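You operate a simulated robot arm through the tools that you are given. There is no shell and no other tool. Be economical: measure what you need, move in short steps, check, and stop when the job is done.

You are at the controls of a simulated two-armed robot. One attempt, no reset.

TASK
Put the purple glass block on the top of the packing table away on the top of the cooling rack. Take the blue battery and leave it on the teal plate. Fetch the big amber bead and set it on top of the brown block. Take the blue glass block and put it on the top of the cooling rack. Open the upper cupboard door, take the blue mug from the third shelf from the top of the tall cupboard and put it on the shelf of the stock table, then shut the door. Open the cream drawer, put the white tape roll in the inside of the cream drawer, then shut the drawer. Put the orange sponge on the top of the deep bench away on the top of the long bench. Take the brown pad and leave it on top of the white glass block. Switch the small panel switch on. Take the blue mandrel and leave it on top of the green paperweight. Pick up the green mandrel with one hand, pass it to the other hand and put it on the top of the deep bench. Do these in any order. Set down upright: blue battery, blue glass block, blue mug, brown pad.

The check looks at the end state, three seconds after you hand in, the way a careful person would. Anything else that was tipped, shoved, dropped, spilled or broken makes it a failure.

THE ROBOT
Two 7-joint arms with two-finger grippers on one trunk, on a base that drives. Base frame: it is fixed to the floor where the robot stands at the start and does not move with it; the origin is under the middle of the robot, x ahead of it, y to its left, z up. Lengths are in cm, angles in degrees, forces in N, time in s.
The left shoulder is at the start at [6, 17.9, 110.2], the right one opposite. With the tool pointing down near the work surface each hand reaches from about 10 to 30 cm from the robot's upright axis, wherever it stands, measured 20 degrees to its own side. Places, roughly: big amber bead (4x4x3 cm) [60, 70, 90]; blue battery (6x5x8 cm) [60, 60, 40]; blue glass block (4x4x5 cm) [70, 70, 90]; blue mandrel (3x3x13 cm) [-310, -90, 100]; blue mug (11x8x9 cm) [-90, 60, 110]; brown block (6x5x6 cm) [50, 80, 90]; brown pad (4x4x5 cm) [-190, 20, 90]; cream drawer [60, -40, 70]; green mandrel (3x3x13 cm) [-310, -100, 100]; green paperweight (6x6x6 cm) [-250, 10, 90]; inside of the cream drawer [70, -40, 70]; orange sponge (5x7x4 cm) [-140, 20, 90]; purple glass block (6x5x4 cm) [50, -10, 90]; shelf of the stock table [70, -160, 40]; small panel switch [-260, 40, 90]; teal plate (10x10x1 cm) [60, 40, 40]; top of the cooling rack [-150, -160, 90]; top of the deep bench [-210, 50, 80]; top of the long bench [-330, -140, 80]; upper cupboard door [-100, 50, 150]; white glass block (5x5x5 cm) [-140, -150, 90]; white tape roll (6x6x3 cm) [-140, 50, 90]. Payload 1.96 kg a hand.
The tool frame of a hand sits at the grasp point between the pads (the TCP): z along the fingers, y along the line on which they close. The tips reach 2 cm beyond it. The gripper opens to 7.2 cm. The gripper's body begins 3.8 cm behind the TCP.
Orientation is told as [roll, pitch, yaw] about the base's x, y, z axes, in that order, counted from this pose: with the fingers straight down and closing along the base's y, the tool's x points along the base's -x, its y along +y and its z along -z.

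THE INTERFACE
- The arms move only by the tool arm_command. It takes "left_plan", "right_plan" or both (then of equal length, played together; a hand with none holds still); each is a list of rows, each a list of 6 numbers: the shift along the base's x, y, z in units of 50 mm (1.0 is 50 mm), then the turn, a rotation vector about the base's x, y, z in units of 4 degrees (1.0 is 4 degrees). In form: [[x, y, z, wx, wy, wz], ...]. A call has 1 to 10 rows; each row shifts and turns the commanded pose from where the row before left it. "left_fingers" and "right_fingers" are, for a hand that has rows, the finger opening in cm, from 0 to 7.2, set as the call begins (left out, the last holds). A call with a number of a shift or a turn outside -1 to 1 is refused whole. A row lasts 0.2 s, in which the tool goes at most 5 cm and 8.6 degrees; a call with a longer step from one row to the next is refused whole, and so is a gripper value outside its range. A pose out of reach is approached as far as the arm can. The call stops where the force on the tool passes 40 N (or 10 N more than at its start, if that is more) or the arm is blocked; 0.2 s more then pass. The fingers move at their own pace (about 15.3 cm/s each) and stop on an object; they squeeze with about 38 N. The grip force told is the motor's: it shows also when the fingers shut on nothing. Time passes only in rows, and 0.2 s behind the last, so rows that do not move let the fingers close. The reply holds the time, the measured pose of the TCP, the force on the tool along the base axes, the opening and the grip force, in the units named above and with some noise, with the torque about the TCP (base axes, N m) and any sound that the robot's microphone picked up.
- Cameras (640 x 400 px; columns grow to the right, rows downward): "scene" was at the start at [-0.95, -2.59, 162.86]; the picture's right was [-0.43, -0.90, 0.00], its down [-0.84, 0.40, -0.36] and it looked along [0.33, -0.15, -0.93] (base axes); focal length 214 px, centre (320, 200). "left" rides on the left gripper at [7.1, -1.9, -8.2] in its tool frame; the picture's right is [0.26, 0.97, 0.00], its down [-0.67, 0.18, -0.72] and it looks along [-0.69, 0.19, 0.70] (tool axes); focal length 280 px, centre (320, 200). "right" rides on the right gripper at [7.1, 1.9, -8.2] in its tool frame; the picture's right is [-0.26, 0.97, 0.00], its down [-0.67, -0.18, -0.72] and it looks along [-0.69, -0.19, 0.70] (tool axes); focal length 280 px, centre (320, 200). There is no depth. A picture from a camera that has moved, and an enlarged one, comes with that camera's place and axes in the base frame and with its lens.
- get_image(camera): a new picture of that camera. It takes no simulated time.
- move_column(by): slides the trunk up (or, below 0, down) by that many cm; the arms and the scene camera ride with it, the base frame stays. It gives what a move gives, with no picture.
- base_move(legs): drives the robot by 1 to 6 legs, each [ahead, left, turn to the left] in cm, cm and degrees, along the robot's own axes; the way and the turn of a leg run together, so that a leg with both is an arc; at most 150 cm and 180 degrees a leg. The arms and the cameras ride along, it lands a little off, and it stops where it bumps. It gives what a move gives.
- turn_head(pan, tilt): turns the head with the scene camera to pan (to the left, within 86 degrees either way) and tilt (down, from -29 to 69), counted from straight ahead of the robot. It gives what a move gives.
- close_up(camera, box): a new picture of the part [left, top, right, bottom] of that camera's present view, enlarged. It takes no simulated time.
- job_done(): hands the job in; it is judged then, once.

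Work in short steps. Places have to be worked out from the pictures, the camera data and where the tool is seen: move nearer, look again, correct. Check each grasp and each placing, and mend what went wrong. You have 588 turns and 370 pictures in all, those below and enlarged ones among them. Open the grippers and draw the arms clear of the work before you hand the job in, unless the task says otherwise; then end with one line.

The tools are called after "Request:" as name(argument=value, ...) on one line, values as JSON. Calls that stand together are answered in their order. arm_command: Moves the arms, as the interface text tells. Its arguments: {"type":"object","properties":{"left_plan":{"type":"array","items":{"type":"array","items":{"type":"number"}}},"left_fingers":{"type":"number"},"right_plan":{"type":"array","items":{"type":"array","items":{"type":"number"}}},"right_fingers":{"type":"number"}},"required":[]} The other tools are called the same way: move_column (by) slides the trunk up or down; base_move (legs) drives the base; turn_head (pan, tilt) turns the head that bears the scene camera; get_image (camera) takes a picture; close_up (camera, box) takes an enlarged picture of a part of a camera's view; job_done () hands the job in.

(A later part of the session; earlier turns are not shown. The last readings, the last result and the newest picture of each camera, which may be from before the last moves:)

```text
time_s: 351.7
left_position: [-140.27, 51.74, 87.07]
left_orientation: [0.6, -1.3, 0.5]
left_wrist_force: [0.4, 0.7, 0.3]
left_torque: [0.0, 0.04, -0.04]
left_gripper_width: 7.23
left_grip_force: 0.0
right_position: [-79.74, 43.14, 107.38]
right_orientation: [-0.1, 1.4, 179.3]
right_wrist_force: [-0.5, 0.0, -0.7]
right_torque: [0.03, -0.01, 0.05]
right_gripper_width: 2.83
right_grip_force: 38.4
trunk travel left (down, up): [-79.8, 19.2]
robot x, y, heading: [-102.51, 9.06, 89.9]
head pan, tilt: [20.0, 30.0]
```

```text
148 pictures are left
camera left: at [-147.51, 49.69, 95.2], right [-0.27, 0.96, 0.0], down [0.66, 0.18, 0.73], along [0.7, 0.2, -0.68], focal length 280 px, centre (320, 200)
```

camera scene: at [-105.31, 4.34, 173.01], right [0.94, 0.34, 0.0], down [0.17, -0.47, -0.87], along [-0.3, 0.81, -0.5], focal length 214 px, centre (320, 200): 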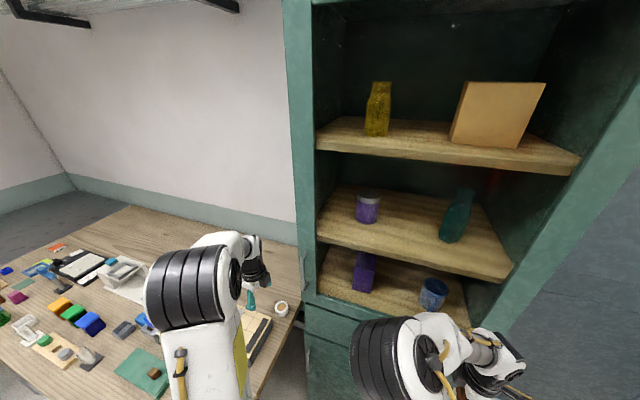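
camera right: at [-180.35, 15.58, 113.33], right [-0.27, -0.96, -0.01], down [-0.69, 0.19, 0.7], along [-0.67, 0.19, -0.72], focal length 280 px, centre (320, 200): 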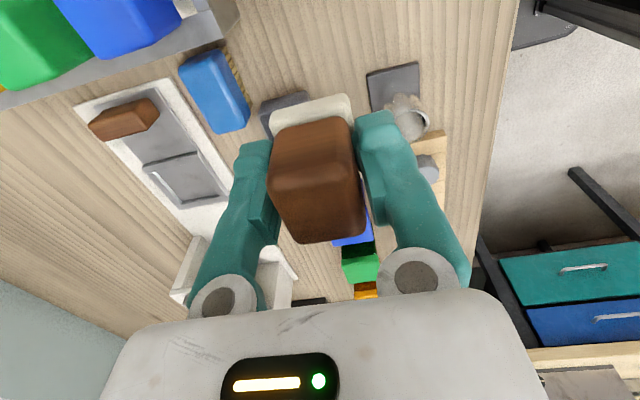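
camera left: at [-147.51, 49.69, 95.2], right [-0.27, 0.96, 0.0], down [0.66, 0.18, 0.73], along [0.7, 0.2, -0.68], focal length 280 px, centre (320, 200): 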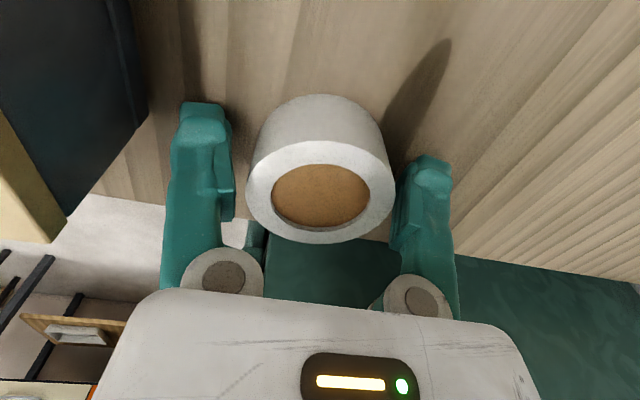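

Centred. Close and lift.

Request:
arm_command(left_plan=[[0, 0, -0.04, 0, 0, 0], [0, 0, 0, 0, 0, 0], [0, 0, 0, 0, 0, 0]], left_fingers=4.5)

Request:
arm_command(left_plan=[[0, 0, 0.4, 0, 0, 0], [0, 0, 0.9, 0, 0, 0], [0, 0, 0.9, 0, 0, 0], [0, 0, 0.9, 0, 0, 0], [0, 0, 0.9, 0, 0, 0]])

Request:
get_image(camera="left")

```text
time_s: 352.5
left_position: [-140.31, 51.81, 87.03]
left_orientation: [0.6, -1.3, 0.5]
left_wrist_force: [-0.4, -1.0, 13.1]
left_torque: [-0.09, -0.05, 0.01]
left_gripper_width: 5.71
left_grip_force: 38.2
right_position: [-79.62, 43.05, 107.49]
right_orientation: [0.0, 1.5, 179.2]
right_wrist_force: [0.7, 0.5, -0.4]
right_torque: [-0.01, 0.03, 0.0]
right_gripper_width: 2.86
right_grip_force: 38.4
trunk travel left (down, up): [-79.8, 19.2]
robot x, y, heading: [-102.4, 8.93, 90.2]
head pan, tilt: [20.0, 30.0]
```

```text
time_s: 353.7
left_position: [-140.16, 51.81, 107.16]
left_orientation: [0.5, -1.4, 0.5]
left_wrist_force: [0.2, -0.2, 0.0]
left_torque: [0.01, 0.0, -0.04]
left_gripper_width: 5.69
left_grip_force: 38.4
right_position: [-79.75, 43.1, 107.6]
right_orientation: [-0.1, 1.3, 179.4]
right_wrist_force: [0.1, 0.0, -0.6]
right_torque: [0.0, 0.01, -0.01]
right_gripper_width: 2.86
right_grip_force: 37.7
trunk travel left (down, up): [-79.8, 19.2]
robot x, y, heading: [-102.38, 9.5, 90.1]
head pan, tilt: [20.0, 30.0]
```

```text
147 pictures are left
camera left: at [-147.28, 49.78, 115.25], right [-0.27, 0.96, 0.0], down [0.66, 0.18, 0.73], along [0.7, 0.2, -0.68], focal length 280 px, centre (320, 200)
```

left: 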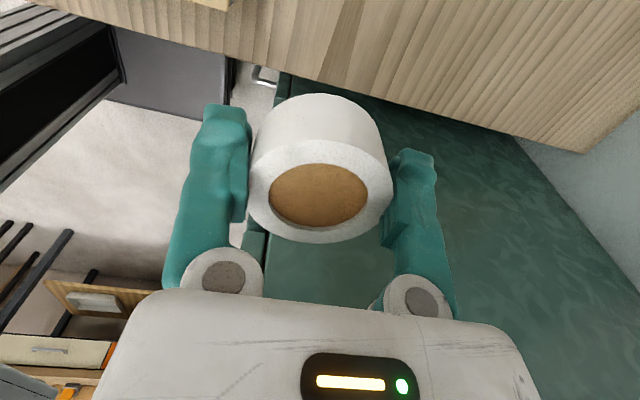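

Tape held. Tuck the left hand, back out, and drive to the cooling rack.

Request:
base_move(legs=[[-50, 0, 0]])

Request:
arm_command(left_plan=[[0.8, -0.3, 0, 0, 0, 0], [0.8, -0.3, 0, 0, 0, 0], [0.8, -0.2, 0, 0, 0, 0], [0.8, 0, 0, 0, 0, 0]])

Request:
base_move(legs=[[0, -40, 0], [0, 0, 90], [0, 127, 0], [28, 0, 0]])

Request:
turn_head(pan=-10, tilt=55)

Request:
get_image(camera="scene")

Request:
get_image(camera="right")

```text
time_s: 356.6
left_position: [-140.0, 2.52, 107.09]
left_orientation: [0.5, -1.4, 0.2]
left_wrist_force: [0.0, 0.2, -0.8]
left_torque: [0.01, 0.02, -0.02]
left_gripper_width: 5.7
left_grip_force: 38.5
right_position: [-79.64, -6.68, 107.42]
right_orientation: [0.0, 1.4, 179.0]
right_wrist_force: [-0.1, -0.4, -0.5]
right_torque: [0.01, 0.01, 0.02]
right_gripper_width: 2.83
right_grip_force: 37.9
trunk travel left (down, up): [-79.8, 19.2]
robot x, y, heading: [-102.16, -40.74, 89.9]
head pan, tilt: [20.0, 30.0]
```

```text
time_s: 357.6
left_position: [-123.98, -1.6, 107.0]
left_orientation: [0.4, -1.4, 0.2]
left_wrist_force: [0.6, 0.2, -0.4]
left_torque: [-0.03, 0.01, 0.03]
left_gripper_width: 5.71
left_grip_force: 38.4
right_position: [-79.52, -6.62, 107.49]
right_orientation: [0.0, 1.2, 179.1]
right_wrist_force: [0.4, -0.7, -0.5]
right_torque: [0.04, 0.07, -0.01]
right_gripper_width: 2.83
right_grip_force: 37.6
trunk travel left (down, up): [-79.8, 19.2]
robot x, y, heading: [-102.34, -40.1, 90.1]
head pan, tilt: [20.0, 30.0]
```

```text
time_s: 371.4
left_position: [-133.57, -186.17, 107.07]
left_orientation: [0.5, -1.3, 88.3]
left_wrist_force: [0.8, -0.1, -0.8]
left_torque: [0.03, 0.04, -0.01]
left_gripper_width: 5.63
left_grip_force: 38.2
right_position: [-127.16, -141.76, 107.38]
right_orientation: [-0.2, 1.4, -93.0]
right_wrist_force: [0.6, 0.8, -0.2]
right_torque: [0.0, -0.04, 0.0]
right_gripper_width: 2.85
right_grip_force: 38.2
trunk travel left (down, up): [-79.8, 19.2]
robot x, y, heading: [-93.93, -165.61, 178.1]
head pan, tilt: [20.0, 30.0]
```

```text
time_s: 372.4
left_position: [-133.7, -186.22, 106.99]
left_orientation: [0.4, -1.3, 88.2]
left_wrist_force: [0.1, -1.1, -0.6]
left_torque: [-0.02, -0.03, 0.01]
left_gripper_width: 5.61
left_grip_force: 38.7
right_position: [-127.16, -141.95, 107.42]
right_orientation: [-0.2, 1.4, -93.0]
right_wrist_force: [-1.4, 0.9, -1.4]
right_torque: [0.01, 0.0, 0.0]
right_gripper_width: 2.83
right_grip_force: 37.7
trunk travel left (down, up): [-79.8, 19.2]
robot x, y, heading: [-94.05, -165.86, 178.0]
head pan, tilt: [-10.0, 55.0]
```

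```text
146 pictures are left
camera scene: at [-94.99, -164.64, 169.41], right [0.21, 0.98, 0.0], down [0.8, -0.17, -0.57], along [-0.56, 0.12, -0.82], focal length 214 px, centre (320, 200)
```

scene: 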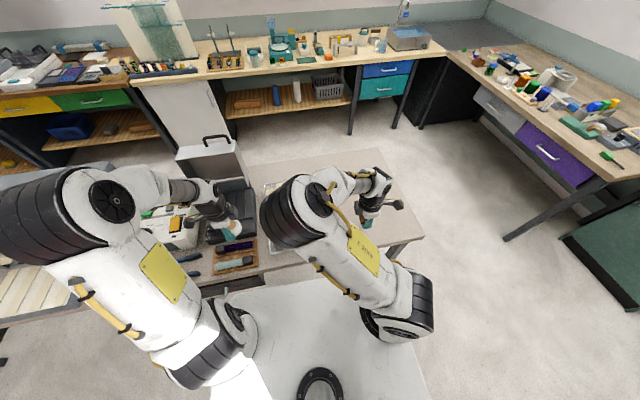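

```text
145 pictures are left
camera right: at [-124.72, -135.23, 115.81], right [0.95, -0.31, -0.01], down [-0.22, -0.68, 0.7], along [-0.22, -0.66, -0.72], focal length 280 px, centre (320, 200)
```

right: 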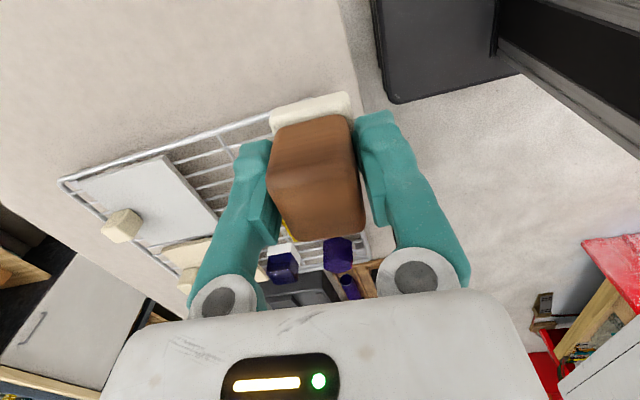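

Unwind the right wrist (−88° yaw) so the elbow goes outward.

Request:
arm_command(right_plan=[[0, 0, 0, 0, 0, -1], [0, 0, 0, 0, 0, -1], [0, 0, 0, 0, 0, -1], [0, 0, 0, 0, 0, -1], [0, 0, 0, 0, 0, -1], [0, 0, 0, 0, 0, -1], [0, 0, 0, 0, 0, -1], [0, 0, 0, 0, 0, -1], [0, 0, 0, 0, 0, -1], [0, 0, 0, 0, 0, -1]])

Request:
arm_command(right_plan=[[0, 0, 0, 0, 0, -1], [0, 0, 0, 0, 0, -1], [0, 0, 0, 0, 0, -1], [0, 0, 0, 0, 0, -1], [0, 0, 0, 0, 0, -1], [0, 0, 0, 0, 0, -1], [0, 0, 0, 0, 0, -1], [0, 0, 0, 0, 0, -1], [0, 0, 0, 0, 0, -1], [0, 0, 0, 0, 0, -1]])

Request:
get_image(camera="scene")

Request:
get_image(camera="right")

```text
time_s: 374.6
left_position: [-133.72, -186.21, 107.18]
left_orientation: [0.5, -1.3, 88.2]
left_wrist_force: [-0.2, 0.1, -0.6]
left_torque: [0.0, 0.0, -0.02]
left_gripper_width: 5.59
left_grip_force: 37.7
right_position: [-127.08, -142.01, 107.56]
right_orientation: [-0.1, 1.4, -133.0]
right_wrist_force: [-0.7, -0.2, -1.8]
right_torque: [-0.01, 0.03, 0.02]
right_gripper_width: 2.86
right_grip_force: 38.1
trunk travel left (down, up): [-79.8, 19.2]
robot x, y, heading: [-94.09, -165.56, 177.8]
head pan, tilt: [-10.0, 55.0]
```

```text
time_s: 376.8
left_position: [-133.73, -186.33, 106.89]
left_orientation: [0.5, -1.3, 88.2]
left_wrist_force: [-0.6, -0.7, -0.8]
left_torque: [0.0, 0.03, 0.03]
left_gripper_width: 5.6
left_grip_force: 37.9
right_position: [-127.05, -141.97, 107.47]
right_orientation: [-0.1, 1.3, -173.1]
right_wrist_force: [-0.7, 0.1, -0.9]
right_torque: [-0.03, 0.0, -0.01]
right_gripper_width: 2.85
right_grip_force: 37.8
trunk travel left (down, up): [-79.8, 19.2]
robot x, y, heading: [-93.82, -165.6, 177.7]
head pan, tilt: [-10.0, 55.0]
```

```text
144 pictures are left
camera scene: at [-95.05, -164.63, 169.4], right [0.21, 0.98, 0.0], down [0.8, -0.17, -0.57], along [-0.56, 0.12, -0.82], focal length 214 px, centre (320, 200)
```

scene: 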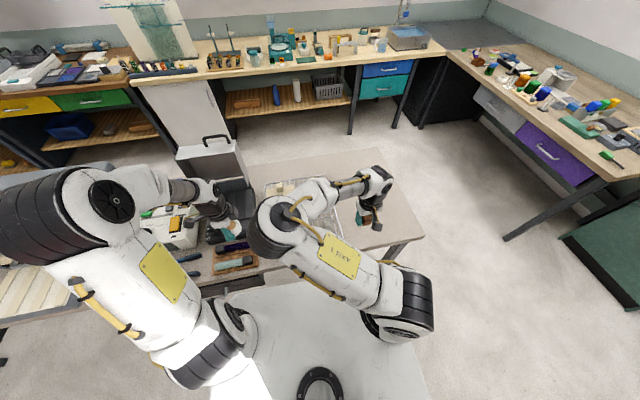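

```text
143 pictures are left
camera right: at [-119.95, -143.07, 115.79], right [-0.14, -0.99, -0.01], down [-0.71, 0.1, 0.7], along [-0.69, 0.11, -0.72], focal length 280 px, centre (320, 200)
```

right: 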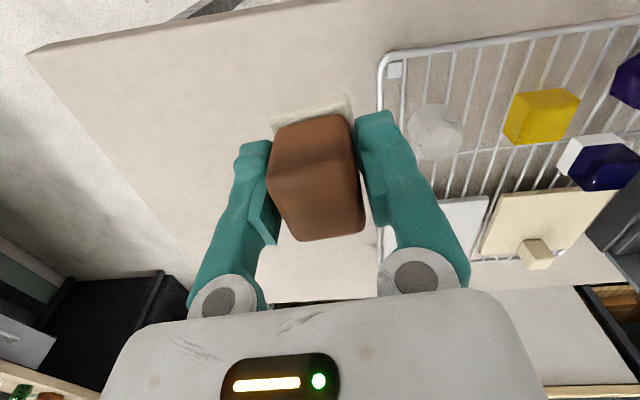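

Request:
arm_command(right_plan=[[-0.4, -0.5, 0, 0, 0, -0.5], [-0.5, -0.5, 0, 0, 0, -0.5], [-0.5, -0.5, 0, 0, 0, -0.5], [-0.4, -0.4, -0.3, 0, 0, 0], [0, 0, 0, 0, 0, 0]])

Request:
get_image(camera="right")

Request:
get_image(camera="scene")

```text
time_s: 378.0
left_position: [-133.67, -186.26, 106.95]
left_orientation: [0.5, -1.3, 88.3]
left_wrist_force: [0.0, 0.2, -1.1]
left_torque: [0.0, 0.0, 0.0]
left_gripper_width: 5.58
left_grip_force: 38.0
right_position: [-136.1, -151.53, 105.95]
right_orientation: [-0.1, 1.3, -179.0]
right_wrist_force: [0.0, 0.3, -0.8]
right_torque: [0.01, -0.02, 0.0]
right_gripper_width: 2.86
right_grip_force: 37.7
trunk travel left (down, up): [-79.8, 19.2]
robot x, y, heading: [-93.96, -165.71, 177.9]
head pan, tilt: [-10.0, 55.0]
```

```text
142 pictures are left
camera right: at [-129.08, -153.33, 114.25], right [-0.24, -0.97, -0.01], down [-0.69, 0.17, 0.7], along [-0.68, 0.18, -0.72], focal length 280 px, centre (320, 200)
```

right: 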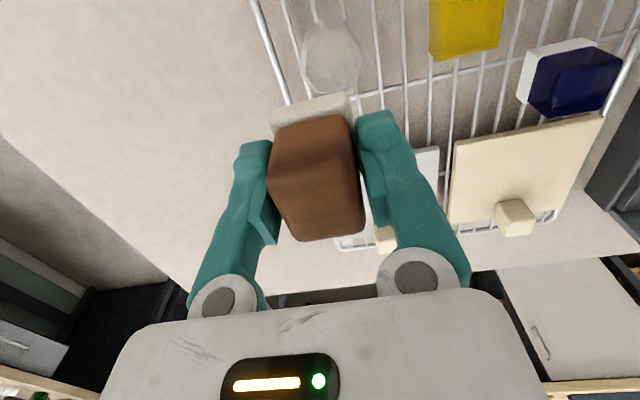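

```text
141 pictures are left
camera scene: at [-95.0, -164.58, 169.4], right [0.21, 0.98, 0.0], down [0.8, -0.17, -0.57], along [-0.56, 0.12, -0.82], focal length 214 px, centre (320, 200)
```

scene: 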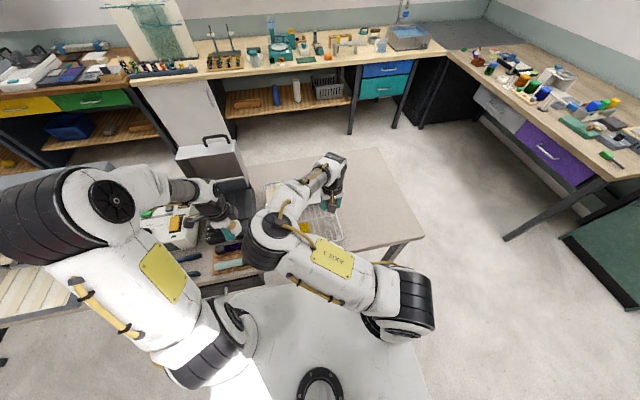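

Request:
close_up(camera="right", box=[260, 0, 420, 120])

Request:
close_up(camera="scene", box=[280, 180, 370, 260])

```text
3.33 times, centred on (340, 60) of right
camera zoom: at [-129.08, -153.33, 114.25], right [-0.24, -0.97, -0.01], down [-0.69, 0.17, 0.7], along [-0.68, 0.18, -0.72], focal length 935 px, centre (253, 667)
```

zoom: 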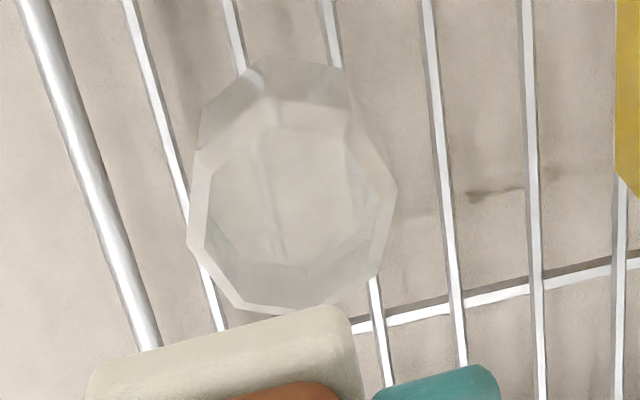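

```text
5.00 times, centred on (325, 220) of scene
camera zoom: at [-95.0, -164.58, 169.4], right [0.21, 0.98, 0.0], down [0.8, -0.17, -0.57], along [-0.56, 0.12, -0.82], focal length 1072 px, centre (295, 100)
```

zoom: 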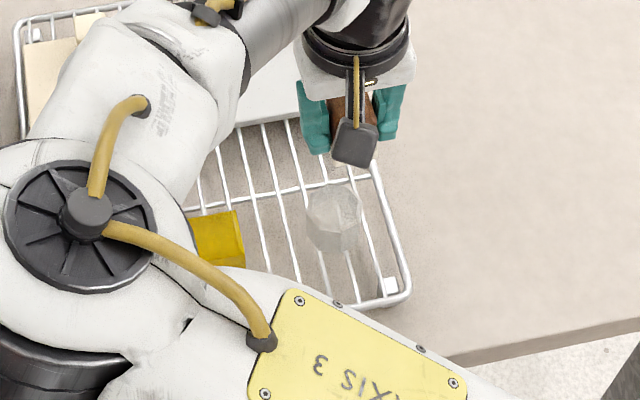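

Glass top centre ≈[-136.5,−152.2,92.3]. Align and lower the pad onto it.

Request:
arm_command(right_plan=[[-0.08, -0.14, -0.5, 0, 0, 0], [0, 0, -0.7, 0, 0, 0], [0, 0, -0.5, 0, 0, 0], [0, 0, 0, 0, 0, 0]])

Request:
get_image(camera="right")

Request:
close_up(camera="scene", box=[280, 180, 370, 260])

```text
time_s: 379.0
left_position: [-133.8, -186.14, 107.03]
left_orientation: [0.4, -1.3, 88.1]
left_wrist_force: [0.0, -1.0, -0.5]
left_torque: [-0.03, 0.01, -0.02]
left_gripper_width: 5.62
left_grip_force: 38.0
right_position: [-136.27, -152.15, 97.42]
right_orientation: [-0.2, 1.5, -179.0]
right_wrist_force: [-0.6, 0.0, -1.2]
right_torque: [0.0, 0.0, -0.03]
right_gripper_width: 2.83
right_grip_force: 37.7
trunk travel left (down, up): [-79.8, 19.2]
robot x, y, heading: [-93.99, -166.14, 178.1]
head pan, tilt: [-10.0, 55.0]
```

```text
138 pictures are left
camera right: at [-129.37, -154.08, 105.83], right [-0.24, -0.97, -0.01], down [-0.69, 0.17, 0.7], along [-0.68, 0.18, -0.72], focal length 280 px, centre (320, 200)
```

right: 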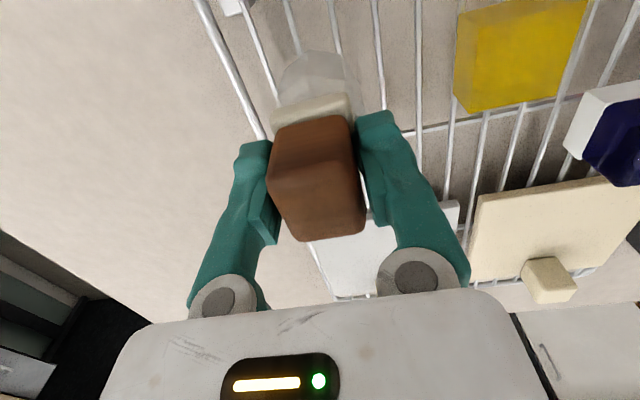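

```text
5.00 times, centred on (325, 220) of scene
camera zoom: at [-95.03, -164.65, 169.4], right [0.21, 0.98, 0.0], down [0.8, -0.17, -0.57], along [-0.56, 0.12, -0.82], focal length 1072 px, centre (295, 100)
```

zoom: 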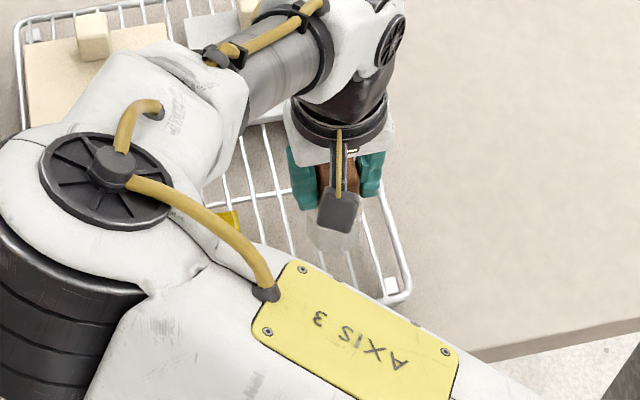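

Request:
arm_command(right_plan=[[-0.03, 0, -0.1, 0, 0, 0], [0, 0, -0.08, 0, 0, 0], [0, 0, -0.06, 0, 0, 0], [0, 0, -0.06, 0, 0, 0], [0, 0, 0, 0, 0, 0]])

Request:
close_up(camera="right", box=[220, 30, 420, 160])

```text
time_s: 380.2
left_position: [-133.57, -186.25, 107.17]
left_orientation: [0.5, -1.4, 88.2]
left_wrist_force: [-0.2, 0.1, -1.4]
left_torque: [0.04, -0.01, 0.0]
left_gripper_width: 5.59
left_grip_force: 37.5
right_position: [-136.68, -152.26, 96.15]
right_orientation: [-0.1, 1.2, -179.1]
right_wrist_force: [-1.1, 1.8, 18.2]
right_torque: [0.03, 0.11, 0.02]
right_gripper_width: 2.84
right_grip_force: 38.2
trunk travel left (down, up): [-79.8, 19.2]
robot x, y, heading: [-94.35, -165.69, 177.7]
head pan, tilt: [-10.0, 55.0]
```

```text
3.08 times, centred on (320, 95) of right
camera zoom: at [-129.6, -154.04, 104.43], right [-0.24, -0.97, -0.01], down [-0.69, 0.17, 0.7], along [-0.68, 0.18, -0.71], focal length 863 px, centre (320, 523)
```

zoom: 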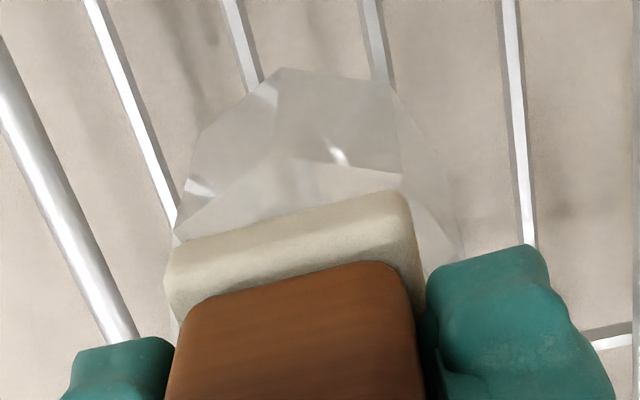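

Contact, centred. Release and lift.

Request:
arm_command(right_plan=[[0, 0, 0.02, 0, 0, 0], [0, 0, 0, 0, 0, 0], [0, 0, 0, 0, 0, 0]], right_fingers=4.5)

Request:
arm_command(right_plan=[[0, 0, 0.2, 0, 0, 0], [0, 0, 0.5, 0, 0, 0], [0, 0, 0.8, 0, 0, 0], [0, 0, 0.6, 0, 0, 0]])

Request:
get_image(camera="right")

```text
time_s: 381.0
left_position: [-133.74, -186.22, 107.03]
left_orientation: [0.5, -1.4, 88.2]
left_wrist_force: [0.1, -0.2, -0.5]
left_torque: [-0.01, 0.0, 0.0]
left_gripper_width: 5.56
left_grip_force: 38.3
right_position: [-136.69, -152.08, 96.04]
right_orientation: [0.0, 1.3, -179.0]
right_wrist_force: [0.5, 0.0, -0.5]
right_torque: [0.0, 0.02, 0.0]
right_gripper_width: 4.51
right_grip_force: 0.0
trunk travel left (down, up): [-79.8, 19.2]
robot x, y, heading: [-94.11, -165.67, 177.6]
head pan, tilt: [-10.0, 55.0]
```

```text
time_s: 382.0
left_position: [-133.75, -186.18, 107.07]
left_orientation: [0.5, -1.2, 88.3]
left_wrist_force: [1.4, 0.0, 0.6]
left_torque: [0.05, -0.02, 0.0]
left_gripper_width: 5.57
left_grip_force: 38.4
right_position: [-136.51, -152.01, 106.52]
right_orientation: [-0.1, 1.4, -178.9]
right_wrist_force: [0.4, -0.2, 0.5]
right_torque: [0.05, -0.03, 0.0]
right_gripper_width: 4.51
right_grip_force: 0.0
trunk travel left (down, up): [-79.8, 19.2]
robot x, y, heading: [-93.77, -165.66, 177.6]
head pan, tilt: [-10.0, 55.0]
```

```text
135 pictures are left
camera right: at [-129.48, -153.86, 114.86], right [-0.24, -0.97, -0.01], down [-0.69, 0.17, 0.7], along [-0.68, 0.18, -0.72], focal length 280 px, centre (320, 200)
```

right: 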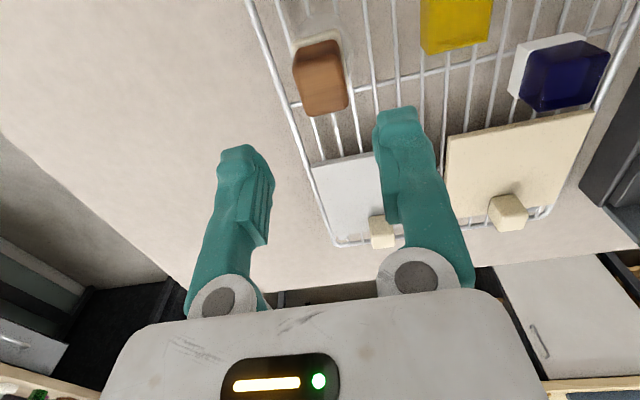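

Pad stands on the glass block. Now the drawer: retract, turn to face the packing table and drive there.

Request:
arm_command(right_plan=[[0.3, 0.6, 0.2, 0, 0, 0], [0.5, 0.6, 0, 0, 0, 0], [0.5, 0.3, 0, 0, 0, 0]], right_fingers=7.2)

Request:
get_image(camera="scene")

Request:
base_move(legs=[[-45, 0, 2], [0, 0, 90], [0, 0, 90]])

```text
time_s: 382.8
left_position: [-133.57, -186.12, 106.97]
left_orientation: [0.5, -1.4, 88.1]
left_wrist_force: [-0.1, 0.3, -0.6]
left_torque: [0.01, 0.0, 0.02]
left_gripper_width: 5.55
left_grip_force: 37.7
right_position: [-130.08, -144.63, 107.59]
right_orientation: [-0.1, 1.4, -178.9]
right_wrist_force: [-0.3, 0.1, 0.1]
right_torque: [0.02, 0.03, 0.03]
right_gripper_width: 7.21
right_grip_force: 0.1
trunk travel left (down, up): [-79.8, 19.2]
robot x, y, heading: [-94.67, -165.59, 177.7]
head pan, tilt: [-10.0, 55.0]
```

```text
134 pictures are left
camera scene: at [-94.96, -164.65, 169.4], right [0.21, 0.98, 0.0], down [0.8, -0.17, -0.57], along [-0.56, 0.12, -0.82], focal length 214 px, centre (320, 200)
```

scene: 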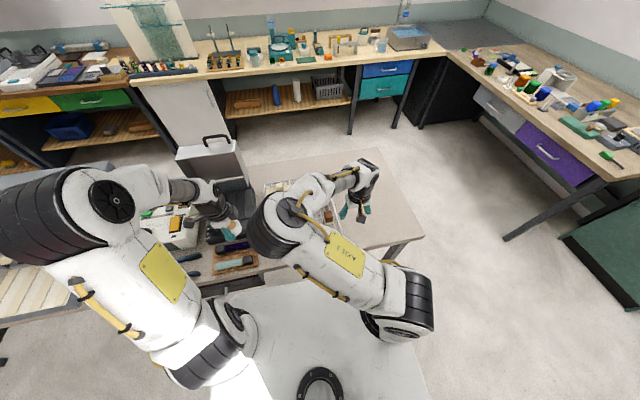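

```text
time_s: 393.1
left_position: [-8.11, -146.61, 107.05]
left_orientation: [0.5, -1.2, -92.3]
left_wrist_force: [-0.1, 0.7, -0.7]
left_torque: [0.01, 0.01, 0.02]
left_gripper_width: 5.53
left_grip_force: 38.4
right_position: [-12.05, -188.14, 107.6]
right_orientation: [-0.1, 1.4, 0.5]
right_wrist_force: [-0.1, 1.1, 0.0]
right_torque: [0.0, 0.0, -0.02]
right_gripper_width: 7.21
right_grip_force: 0.1
trunk travel left (down, up): [-79.8, 19.2]
robot x, y, heading: [-47.96, -167.02, -2.5]
head pan, tilt: [-10.0, 55.0]
```

Request:
base_move(legs=[[0, 60, 2.5], [0, 66, 0], [10, 0, 0]])

Request:
turn_head(pan=0, tilt=45)

Request:
get_image(camera="scene")

```text
time_s: 400.5
left_position: [3.0, -18.64, 107.0]
left_orientation: [0.5, -1.4, -90.2]
left_wrist_force: [-0.1, 0.1, 0.0]
left_torque: [-0.04, 0.03, 0.03]
left_gripper_width: 5.52
left_grip_force: 38.1
right_position: [0.78, -60.31, 107.6]
right_orientation: [-0.1, 1.3, 2.7]
right_wrist_force: [-0.3, 0.3, 0.1]
right_torque: [-0.01, 0.01, -0.01]
right_gripper_width: 7.19
right_grip_force: 0.0
trunk travel left (down, up): [-79.8, 19.2]
robot x, y, heading: [-35.98, -40.12, -0.6]
head pan, tilt: [-10.0, 55.0]
```

```text
time_s: 401.2
left_position: [3.16, -18.66, 107.02]
left_orientation: [0.5, -1.3, -90.2]
left_wrist_force: [0.0, 0.1, -0.9]
left_torque: [0.02, 0.0, -0.02]
left_gripper_width: 5.52
left_grip_force: 38.5
right_position: [0.86, -60.36, 107.46]
right_orientation: [0.0, 1.6, 2.7]
right_wrist_force: [-0.5, -0.6, 0.7]
right_torque: [0.01, 0.01, -0.01]
right_gripper_width: 7.21
right_grip_force: 0.1
trunk travel left (down, up): [-79.8, 19.2]
robot x, y, heading: [-35.97, -40.45, -0.6]
head pan, tilt: [0.0, 45.0]
```

```text
133 pictures are left
camera scene: at [-33.78, -40.54, 170.74], right [-0.01, -1.0, 0.0], down [-0.71, 0.01, -0.71], along [0.71, -0.01, -0.71], focal length 214 px, centre (320, 200)
```

scene: 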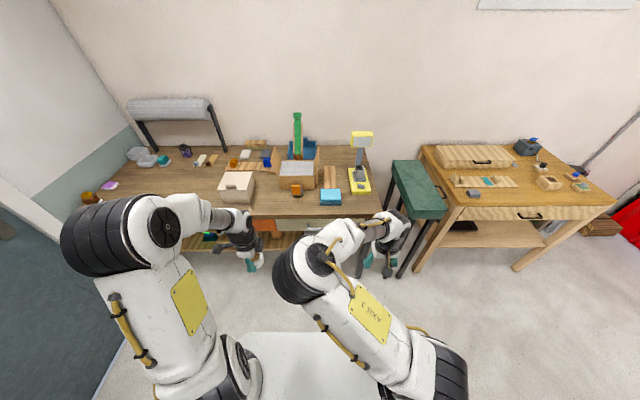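

Request:
move_column(by=-32)

Request:
turn_head(pan=0, tilt=40)

Request:
get_image(camera="scene")

Request:
get_image(camera="right")

```text
time_s: 404.4
left_position: [3.03, -18.57, 75.02]
left_orientation: [0.5, -1.2, -90.2]
left_wrist_force: [0.0, -0.5, -1.0]
left_torque: [-0.04, 0.0, -0.02]
left_gripper_width: 5.51
left_grip_force: 38.5
right_position: [0.81, -60.3, 75.69]
right_orientation: [-0.1, 1.3, 2.7]
right_wrist_force: [0.2, -0.3, 0.4]
right_torque: [-0.03, 0.02, -0.02]
right_gripper_width: 7.21
right_grip_force: 0.0
trunk travel left (down, up): [-47.8, 51.2]
robot x, y, heading: [-35.95, -40.11, -0.3]
head pan, tilt: [0.0, 45.0]
```

```text
time_s: 405.1
left_position: [3.18, -18.65, 74.96]
left_orientation: [0.6, -1.3, -90.2]
left_wrist_force: [0.2, -0.4, -0.2]
left_torque: [0.06, 0.01, -0.03]
left_gripper_width: 5.52
left_grip_force: 37.9
right_position: [0.85, -60.21, 75.62]
right_orientation: [-0.1, 1.5, 2.7]
right_wrist_force: [0.0, -0.7, -1.2]
right_torque: [-0.03, -0.02, -0.03]
right_gripper_width: 7.21
right_grip_force: 0.1
trunk travel left (down, up): [-47.8, 51.2]
robot x, y, heading: [-36.02, -40.67, -0.7]
head pan, tilt: [0.0, 40.0]
```

```text
132 pictures are left
camera scene: at [-33.53, -40.53, 139.47], right [-0.01, -1.0, 0.0], down [-0.64, 0.01, -0.77], along [0.77, -0.01, -0.64], focal length 214 px, centre (320, 200)
```

scene: 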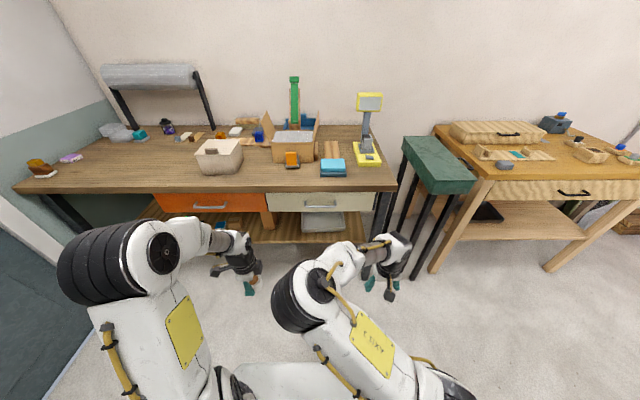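

```text
131 pictures are left
camera right: at [-6.1, -58.73, 83.92], right [0.22, 0.98, -0.01], down [0.7, -0.15, 0.7], along [0.68, -0.16, -0.72], focal length 280 px, centre (320, 200)
```

right: 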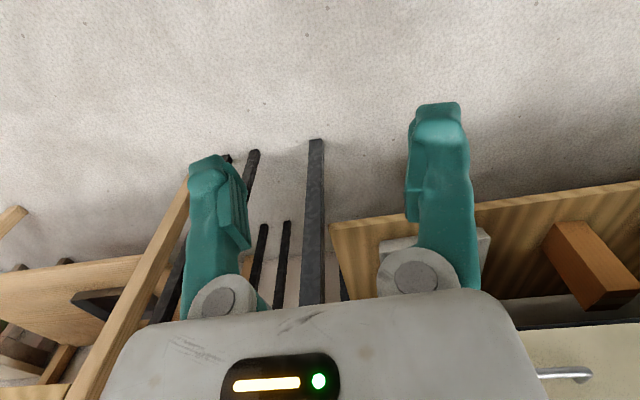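

Request:
close_up(camera="scene", box=[260, 170, 400, 240])

```text
4.57 times, centred on (330, 205) of scene
camera zoom: at [-33.53, -40.53, 139.47], right [-0.01, -1.0, 0.0], down [-0.64, 0.01, -0.77], along [0.77, -0.01, -0.64], focal length 980 px, centre (274, 177)
```

zoom: 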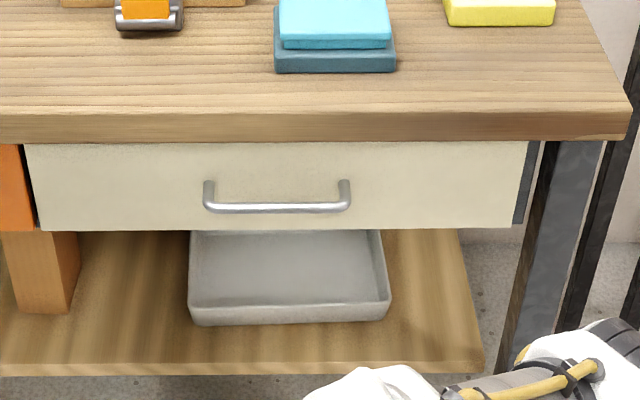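

Handle bar at ≈[41,−42,73.6], 3.5 cm proud. Pitch the right hand forward, raising the left with the tape.

Request:
arm_command(right_plan=[[0.3, 0.1, 0, 0, -1, 0], [0.3, 0.1, 0, 0, -1, 0], [0.3, 0.1, 0, 0, -1, 0], [0.3, 0.1, 0, 0, -1, 0], [0.3, 0.1, 0, 0, -1, 0], [0.2, 0.1, 0, 0, -1, 0], [0.2, 0.1, 0, 0, -1, 0], [0.2, 0.1, 0, 0, -1, 0], [0.2, 0.1, 0, 0, -1, 0], [0.2, 0.1, 0, 0, -1, 0]], left_plan=[[0, 0, 0.5, 0, 0, 0], [0, 0, 0.5, 0, 0, 0], [0, 0, 0.5, 0, 0, 0], [0, 0, 0.5, 0, 0, 0], [0, 0, 0.5, 0, 0, 0], [0, 0, 0.5, 0, 0, 0], [0, 0, 0, 0, 0, 0], [0, 0, 0, 0, 0, 0], [0, 0, 0, 0, 0, 0], [0, 0, 0, 0, 0, 0]])

Request:
arm_command(right_plan=[[0.1, 0.1, 0, 0, -1, 0], [0.1, 0.1, 0, 0, -1, 0], [0, 0.1, 0, 0, -1, 0], [0, 0, 0, 0, -1, 0], [0, 0, 0, 0, -1, 0], [0, 0, 0, 0, -1, 0], [0, 0, 0, 0, -1, 0], [0, 0, 0, 0, -1, 0], [0, 0, 0, 0, -1, 0], [0, 0, 0, 0, -1, 0]])

Request:
get_image(camera="scene")

```text
time_s: 407.2
left_position: [2.63, -18.78, 86.33]
left_orientation: [0.7, -1.3, -90.2]
left_wrist_force: [-0.1, -0.7, -0.7]
left_torque: [-0.01, 0.01, 0.02]
left_gripper_width: 5.48
left_grip_force: 37.6
left hand out of reach, approached as far as the arm can: row 5, 6
right_position: [13.29, -55.5, 75.65]
right_orientation: [-2.3, -38.5, 3.4]
right_wrist_force: [-0.4, 0.0, 0.1]
right_torque: [0.01, -0.02, -0.01]
right_gripper_width: 7.2
right_grip_force: 0.1
trunk travel left (down, up): [-47.8, 51.2]
robot x, y, heading: [-35.83, -40.4, -0.4]
head pan, tilt: [0.0, 40.0]
```

```text
time_s: 409.4
left_position: [2.72, -18.77, 86.33]
left_orientation: [0.7, -1.3, -90.3]
left_wrist_force: [-0.1, -0.1, -0.5]
left_torque: [0.0, -0.01, -0.04]
left_gripper_width: 5.47
left_grip_force: 38.3
right_position: [14.2, -53.71, 75.72]
right_orientation: [-13.4, -78.3, 13.6]
right_wrist_force: [0.2, 0.3, -0.7]
right_torque: [-0.05, 0.01, -0.02]
right_gripper_width: 7.18
right_grip_force: 0.0
trunk travel left (down, up): [-47.8, 51.2]
robot x, y, heading: [-36.01, -40.55, -0.3]
head pan, tilt: [0.0, 40.0]
```

```text
129 pictures are left
camera scene: at [-33.52, -40.53, 139.47], right [-0.01, -1.0, 0.0], down [-0.64, 0.01, -0.77], along [0.77, -0.01, -0.64], focal length 214 px, centre (320, 200)
```

scene: 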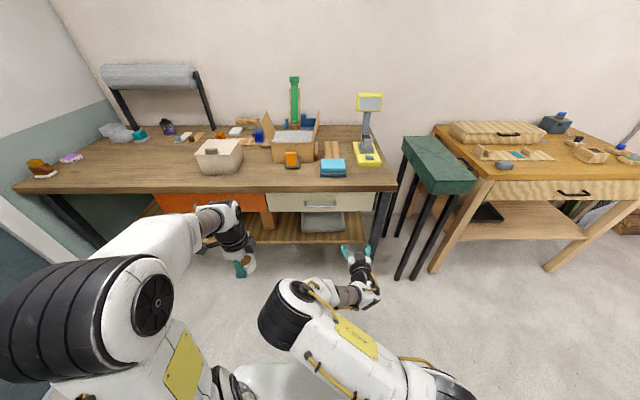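

Roll the right tool 90° about its axis so it closes vertically.

Request:
arm_command(right_plan=[[0, 0, 0, 1, 0, 0], [0, 0, 0, 1, 0, 0], [0, 0, 0, 1, 0, 0], [0, 0, 0, 1, 0, 0], [0, 0, 0, 1, 0, 0], [0, 0, 0, 1, 0, 0], [0, 0, 0, 1, 0, 0], [0, 0, 0, 1, 0, 0], [0, 0, 0, 1, 0, 0], [0, 0, 0, 1, 0, 0]])

Request:
arm_command(right_plan=[[0, 0, 0, 1, 0, 0], [0, 0, 0, 1, 0, 0], [0, 0, 0, 1, 0, 0], [0, 0, 0, 1, 0, 0], [0, 0, 0, 1, 0, 0], [0, 0, 0, 1, 0, 0], [0, 0, 0, 1, 0, 0], [0, 0, 0, 1, 0, 0], [0, 0, 0, 1, 0, 0], [0, 0, 0, 1, 0, 0]])

Request:
get_image(camera="right")

Request:
get_image(camera="scene")

```text
time_s: 411.6
left_position: [2.59, -18.74, 86.33]
left_orientation: [0.7, -1.3, -90.2]
left_wrist_force: [0.9, -0.5, -0.4]
left_torque: [0.01, 0.05, 0.04]
left_gripper_width: 5.48
left_grip_force: 37.9
right_position: [14.22, -53.81, 75.48]
right_orientation: [75.8, -51.2, -71.6]
right_wrist_force: [-0.4, -0.8, 0.6]
right_torque: [0.01, -0.02, 0.03]
right_gripper_width: 7.19
right_grip_force: 0.0
trunk travel left (down, up): [-47.8, 51.2]
robot x, y, heading: [-35.55, -39.96, -0.7]
head pan, tilt: [0.0, 40.0]
```

```text
time_s: 413.9
left_position: [2.59, -18.82, 86.4]
left_orientation: [0.8, -1.3, -90.2]
left_wrist_force: [-0.4, -0.6, -1.6]
left_torque: [0.0, -0.01, -0.01]
left_gripper_width: 5.48
left_grip_force: 37.8
right_position: [14.36, -53.87, 75.64]
right_orientation: [87.8, -12.4, -78.3]
right_wrist_force: [0.0, -0.8, -0.7]
right_torque: [0.01, -0.02, -0.01]
right_gripper_width: 7.21
right_grip_force: 0.1
trunk travel left (down, up): [-47.8, 51.2]
robot x, y, heading: [-35.89, -40.45, -0.5]
head pan, tilt: [0.0, 40.0]
```

```text
128 pictures are left
camera right: at [4.92, -48.21, 76.19], right [0.04, -0.04, 1.0], down [-0.57, -0.82, -0.01], along [0.82, -0.57, -0.06], focal length 280 px, centre (320, 200)
```

right: 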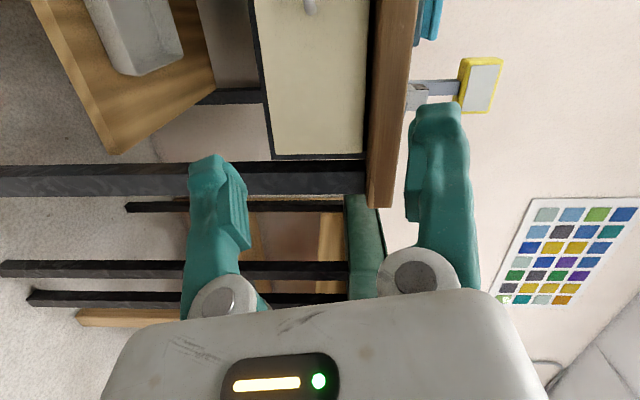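

```text
127 pictures are left
camera scene: at [-33.53, -40.55, 139.47], right [-0.01, -1.0, 0.0], down [-0.64, 0.01, -0.77], along [0.77, -0.01, -0.64], focal length 214 px, centre (320, 200)
```

scene: 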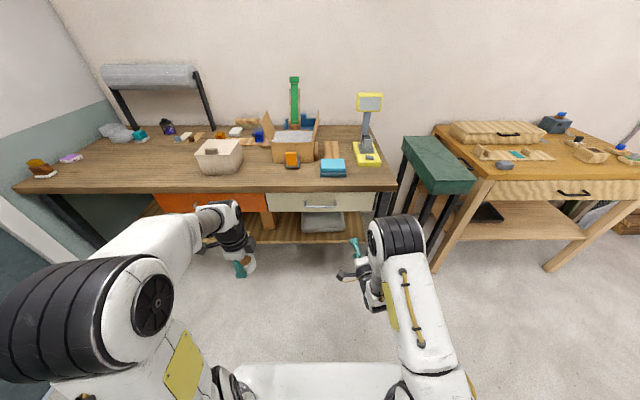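

Request:
arm_command(right_plan=[[0, 0.2, 0, 1, 0, -0.9], [0, 0.2, 0, 1, 0, -0.9], [0, 0.3, 0, 1, 0, -0.9], [0, 0.3, 0, 0, 0, 0], [0, 0.4, 0, 0, 0, 0], [0, 0.5, -0.2, 0, 0, 0], [0, 0.4, -0.2, 0, 0, 0]], right_fingers=5)

Request:
base_move(legs=[[14, 0, 0.5]])

Request:
get_image(camera="right")

Request:
close_up(camera="scene", box=[250, 170, 410, 290])

```text
time_s: 415.4
left_position: [2.71, -18.75, 86.51]
left_orientation: [0.7, -1.4, -90.2]
left_wrist_force: [1.0, 0.3, 0.4]
left_torque: [0.02, -0.03, -0.02]
left_gripper_width: 5.46
left_grip_force: 38.0
right_position: [14.39, -42.35, 73.5]
right_orientation: [89.1, -0.6, -89.3]
right_wrist_force: [-0.2, 0.5, -0.2]
right_torque: [-0.03, -0.02, 0.01]
right_gripper_width: 5.01
right_grip_force: 0.1
trunk travel left (down, up): [-47.8, 51.2]
robot x, y, heading: [-36.22, -40.21, -0.7]
head pan, tilt: [0.0, 40.0]
```

```text
time_s: 416.8
left_position: [16.66, -18.48, 86.41]
left_orientation: [0.7, -1.3, -89.5]
left_wrist_force: [0.0, -0.3, -1.0]
left_torque: [0.03, -0.01, 0.02]
left_gripper_width: 5.48
left_grip_force: 37.7
right_position: [28.56, -42.11, 73.44]
right_orientation: [89.1, -0.6, -88.7]
right_wrist_force: [-0.6, 0.1, -0.3]
right_torque: [-0.01, -0.02, -0.02]
right_gripper_width: 5.01
right_grip_force: 0.1
trunk travel left (down, up): [-47.8, 51.2]
robot x, y, heading: [-21.76, -40.52, 0.2]
head pan, tilt: [0.0, 40.0]
```

```text
126 pictures are left
camera right: at [20.34, -35.07, 75.48], right [0.02, -0.25, 0.97], down [-0.7, -0.69, -0.16], along [0.71, -0.68, -0.19], focal length 280 px, centre (320, 200)
```

right: 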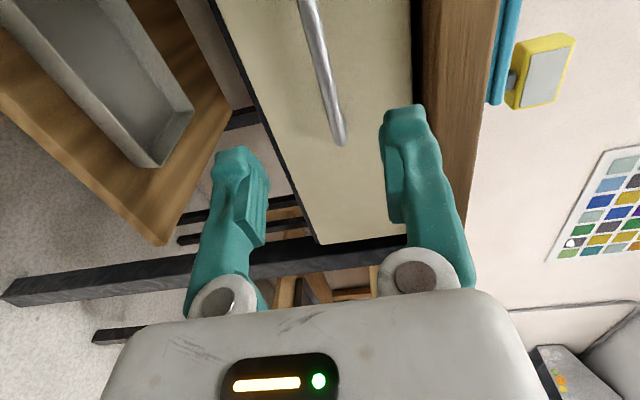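

```text
3.33 times, centred on (330, 230) of scene
camera zoom: at [-19.26, -40.57, 139.47], right [0.0, -1.0, 0.0], down [-0.64, 0.0, -0.77], along [0.77, 0.0, -0.64], focal length 715 px, centre (287, 100)
```

zoom: 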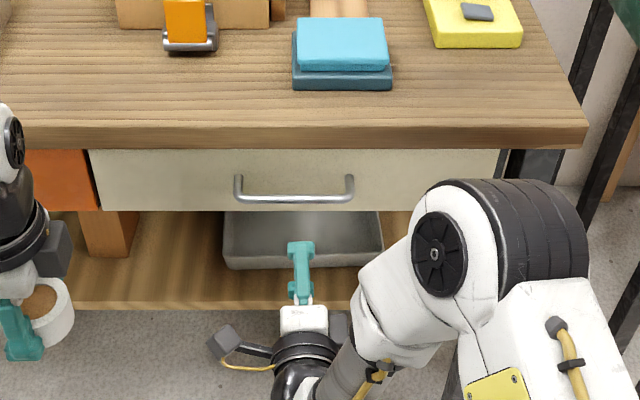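

Aligned with the bar (z 73.5). Advance: base 9 cm then check.

Request:
base_move(legs=[[9, 0, 0]])

Request:
get_image(camera="right")

```text
time_s: 417.9
left_position: [25.68, -18.46, 86.28]
left_orientation: [0.7, -1.4, -89.7]
left_wrist_force: [-0.3, -0.3, -0.4]
left_torque: [-0.02, 0.04, -0.01]
left_gripper_width: 5.47
left_grip_force: 37.8
right_position: [37.71, -41.88, 73.48]
right_orientation: [89.1, -0.6, -88.7]
right_wrist_force: [0.3, 0.1, -0.7]
right_torque: [0.0, -0.03, -0.04]
right_gripper_width: 4.99
right_grip_force: 0.0
trunk travel left (down, up): [-47.8, 51.2]
robot x, y, heading: [-12.77, -40.3, 0.2]
head pan, tilt: [0.0, 40.0]
```

```text
124 pictures are left
camera right: at [29.38, -35.1, 75.48], right [0.02, -0.25, 0.97], down [-0.7, -0.69, -0.16], along [0.71, -0.68, -0.19], focal length 280 px, centre (320, 200)
```

right: 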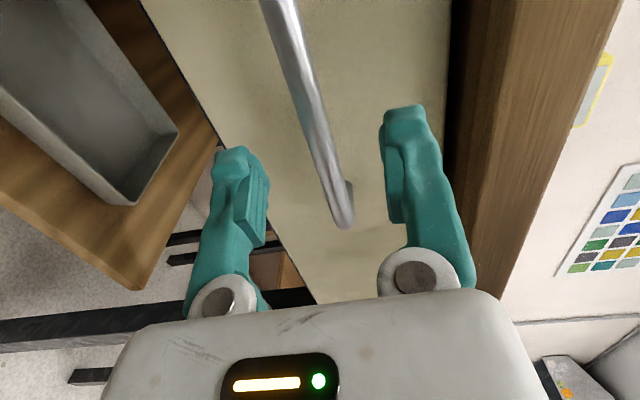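

Request:
arm_command(right_plan=[[0.3, 0, 0.03, 0, 0, 0], [0.3, 0, 0.02, 0, 0, 0], [0, 0, 0, 0, 0, 0]])

Request:
get_image(camera="right")

```text
time_s: 418.7
left_position: [25.63, -18.62, 86.32]
left_orientation: [0.8, -1.3, -89.6]
left_wrist_force: [-0.3, -0.4, -1.4]
left_torque: [-0.01, 0.01, 0.0]
left_gripper_width: 5.49
left_grip_force: 38.2
right_position: [40.49, -41.94, 73.79]
right_orientation: [89.2, -0.6, -88.8]
right_wrist_force: [-0.1, -0.9, -1.6]
right_torque: [0.0, 0.02, 0.01]
right_gripper_width: 5.0
right_grip_force: 0.1
trunk travel left (down, up): [-47.8, 51.2]
robot x, y, heading: [-12.94, -40.51, 0.1]
head pan, tilt: [0.0, 40.0]
```

```text
123 pictures are left
camera right: at [32.28, -35.11, 75.8], right [0.02, -0.25, 0.97], down [-0.7, -0.69, -0.17], along [0.71, -0.68, -0.19], focal length 280 px, centre (320, 200)
```

right: 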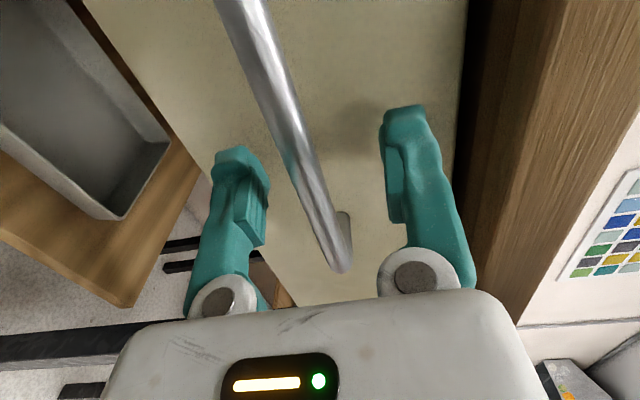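

Request:
arm_command(right_plan=[[0, 0, 0, 0, 0, 0], [0, 0, 0, 0, 0, 0], [0, 0, 0, 0, 0, 0]], right_fingers=0)

Request:
base_move(legs=[[-6, 0, 0]])

Request:
get_image(camera="scene")

```text
time_s: 419.5
left_position: [25.85, -18.52, 86.28]
left_orientation: [0.6, -1.3, -89.7]
left_wrist_force: [0.0, 0.5, -0.1]
left_torque: [0.0, 0.02, -0.04]
left_gripper_width: 5.48
left_grip_force: 37.7
right_position: [40.69, -42.04, 73.43]
right_orientation: [88.7, -0.5, -88.8]
right_wrist_force: [-0.4, 1.2, -29.2]
right_torque: [0.19, -0.02, 0.21]
right_gripper_width: 0.61
right_grip_force: 31.0
trunk travel left (down, up): [-47.8, 51.2]
robot x, y, heading: [-12.39, -40.3, 0.1]
head pan, tilt: [0.0, 40.0]
```

```text
time_s: 420.5
left_position: [20.63, -18.5, 86.4]
left_orientation: [0.6, -1.3, -89.7]
left_wrist_force: [0.1, 0.4, 0.1]
left_torque: [-0.01, 0.0, 0.0]
left_gripper_width: 5.47
left_grip_force: 37.8
right_position: [35.51, -42.13, 73.47]
right_orientation: [88.4, -0.5, -88.8]
right_wrist_force: [0.2, 0.9, -5.1]
right_torque: [0.13, 0.02, -0.1]
right_gripper_width: 0.61
right_grip_force: 30.0
trunk travel left (down, up): [-47.8, 51.2]
robot x, y, heading: [-17.98, -40.51, 0.1]
head pan, tilt: [0.0, 40.0]
stopped in leg 1: the force on the tool passed its limit at 43 N (the readings are from after the stop); the commanded pose is now the measured one
```

```text
122 pictures are left
camera scene: at [-15.31, -40.56, 139.48], right [0.0, -1.0, 0.0], down [-0.64, 0.0, -0.77], along [0.77, 0.0, -0.64], focal length 214 px, centre (320, 200)
```

scene: 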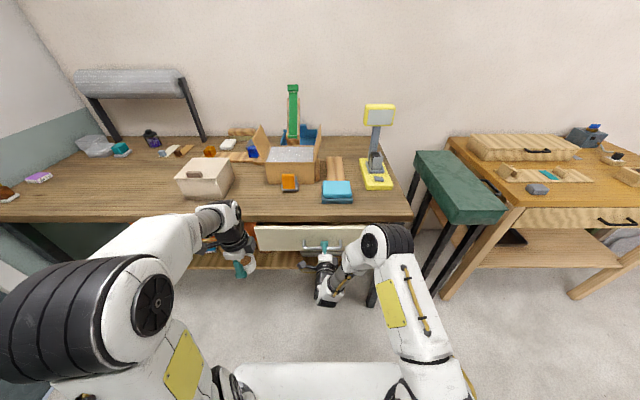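

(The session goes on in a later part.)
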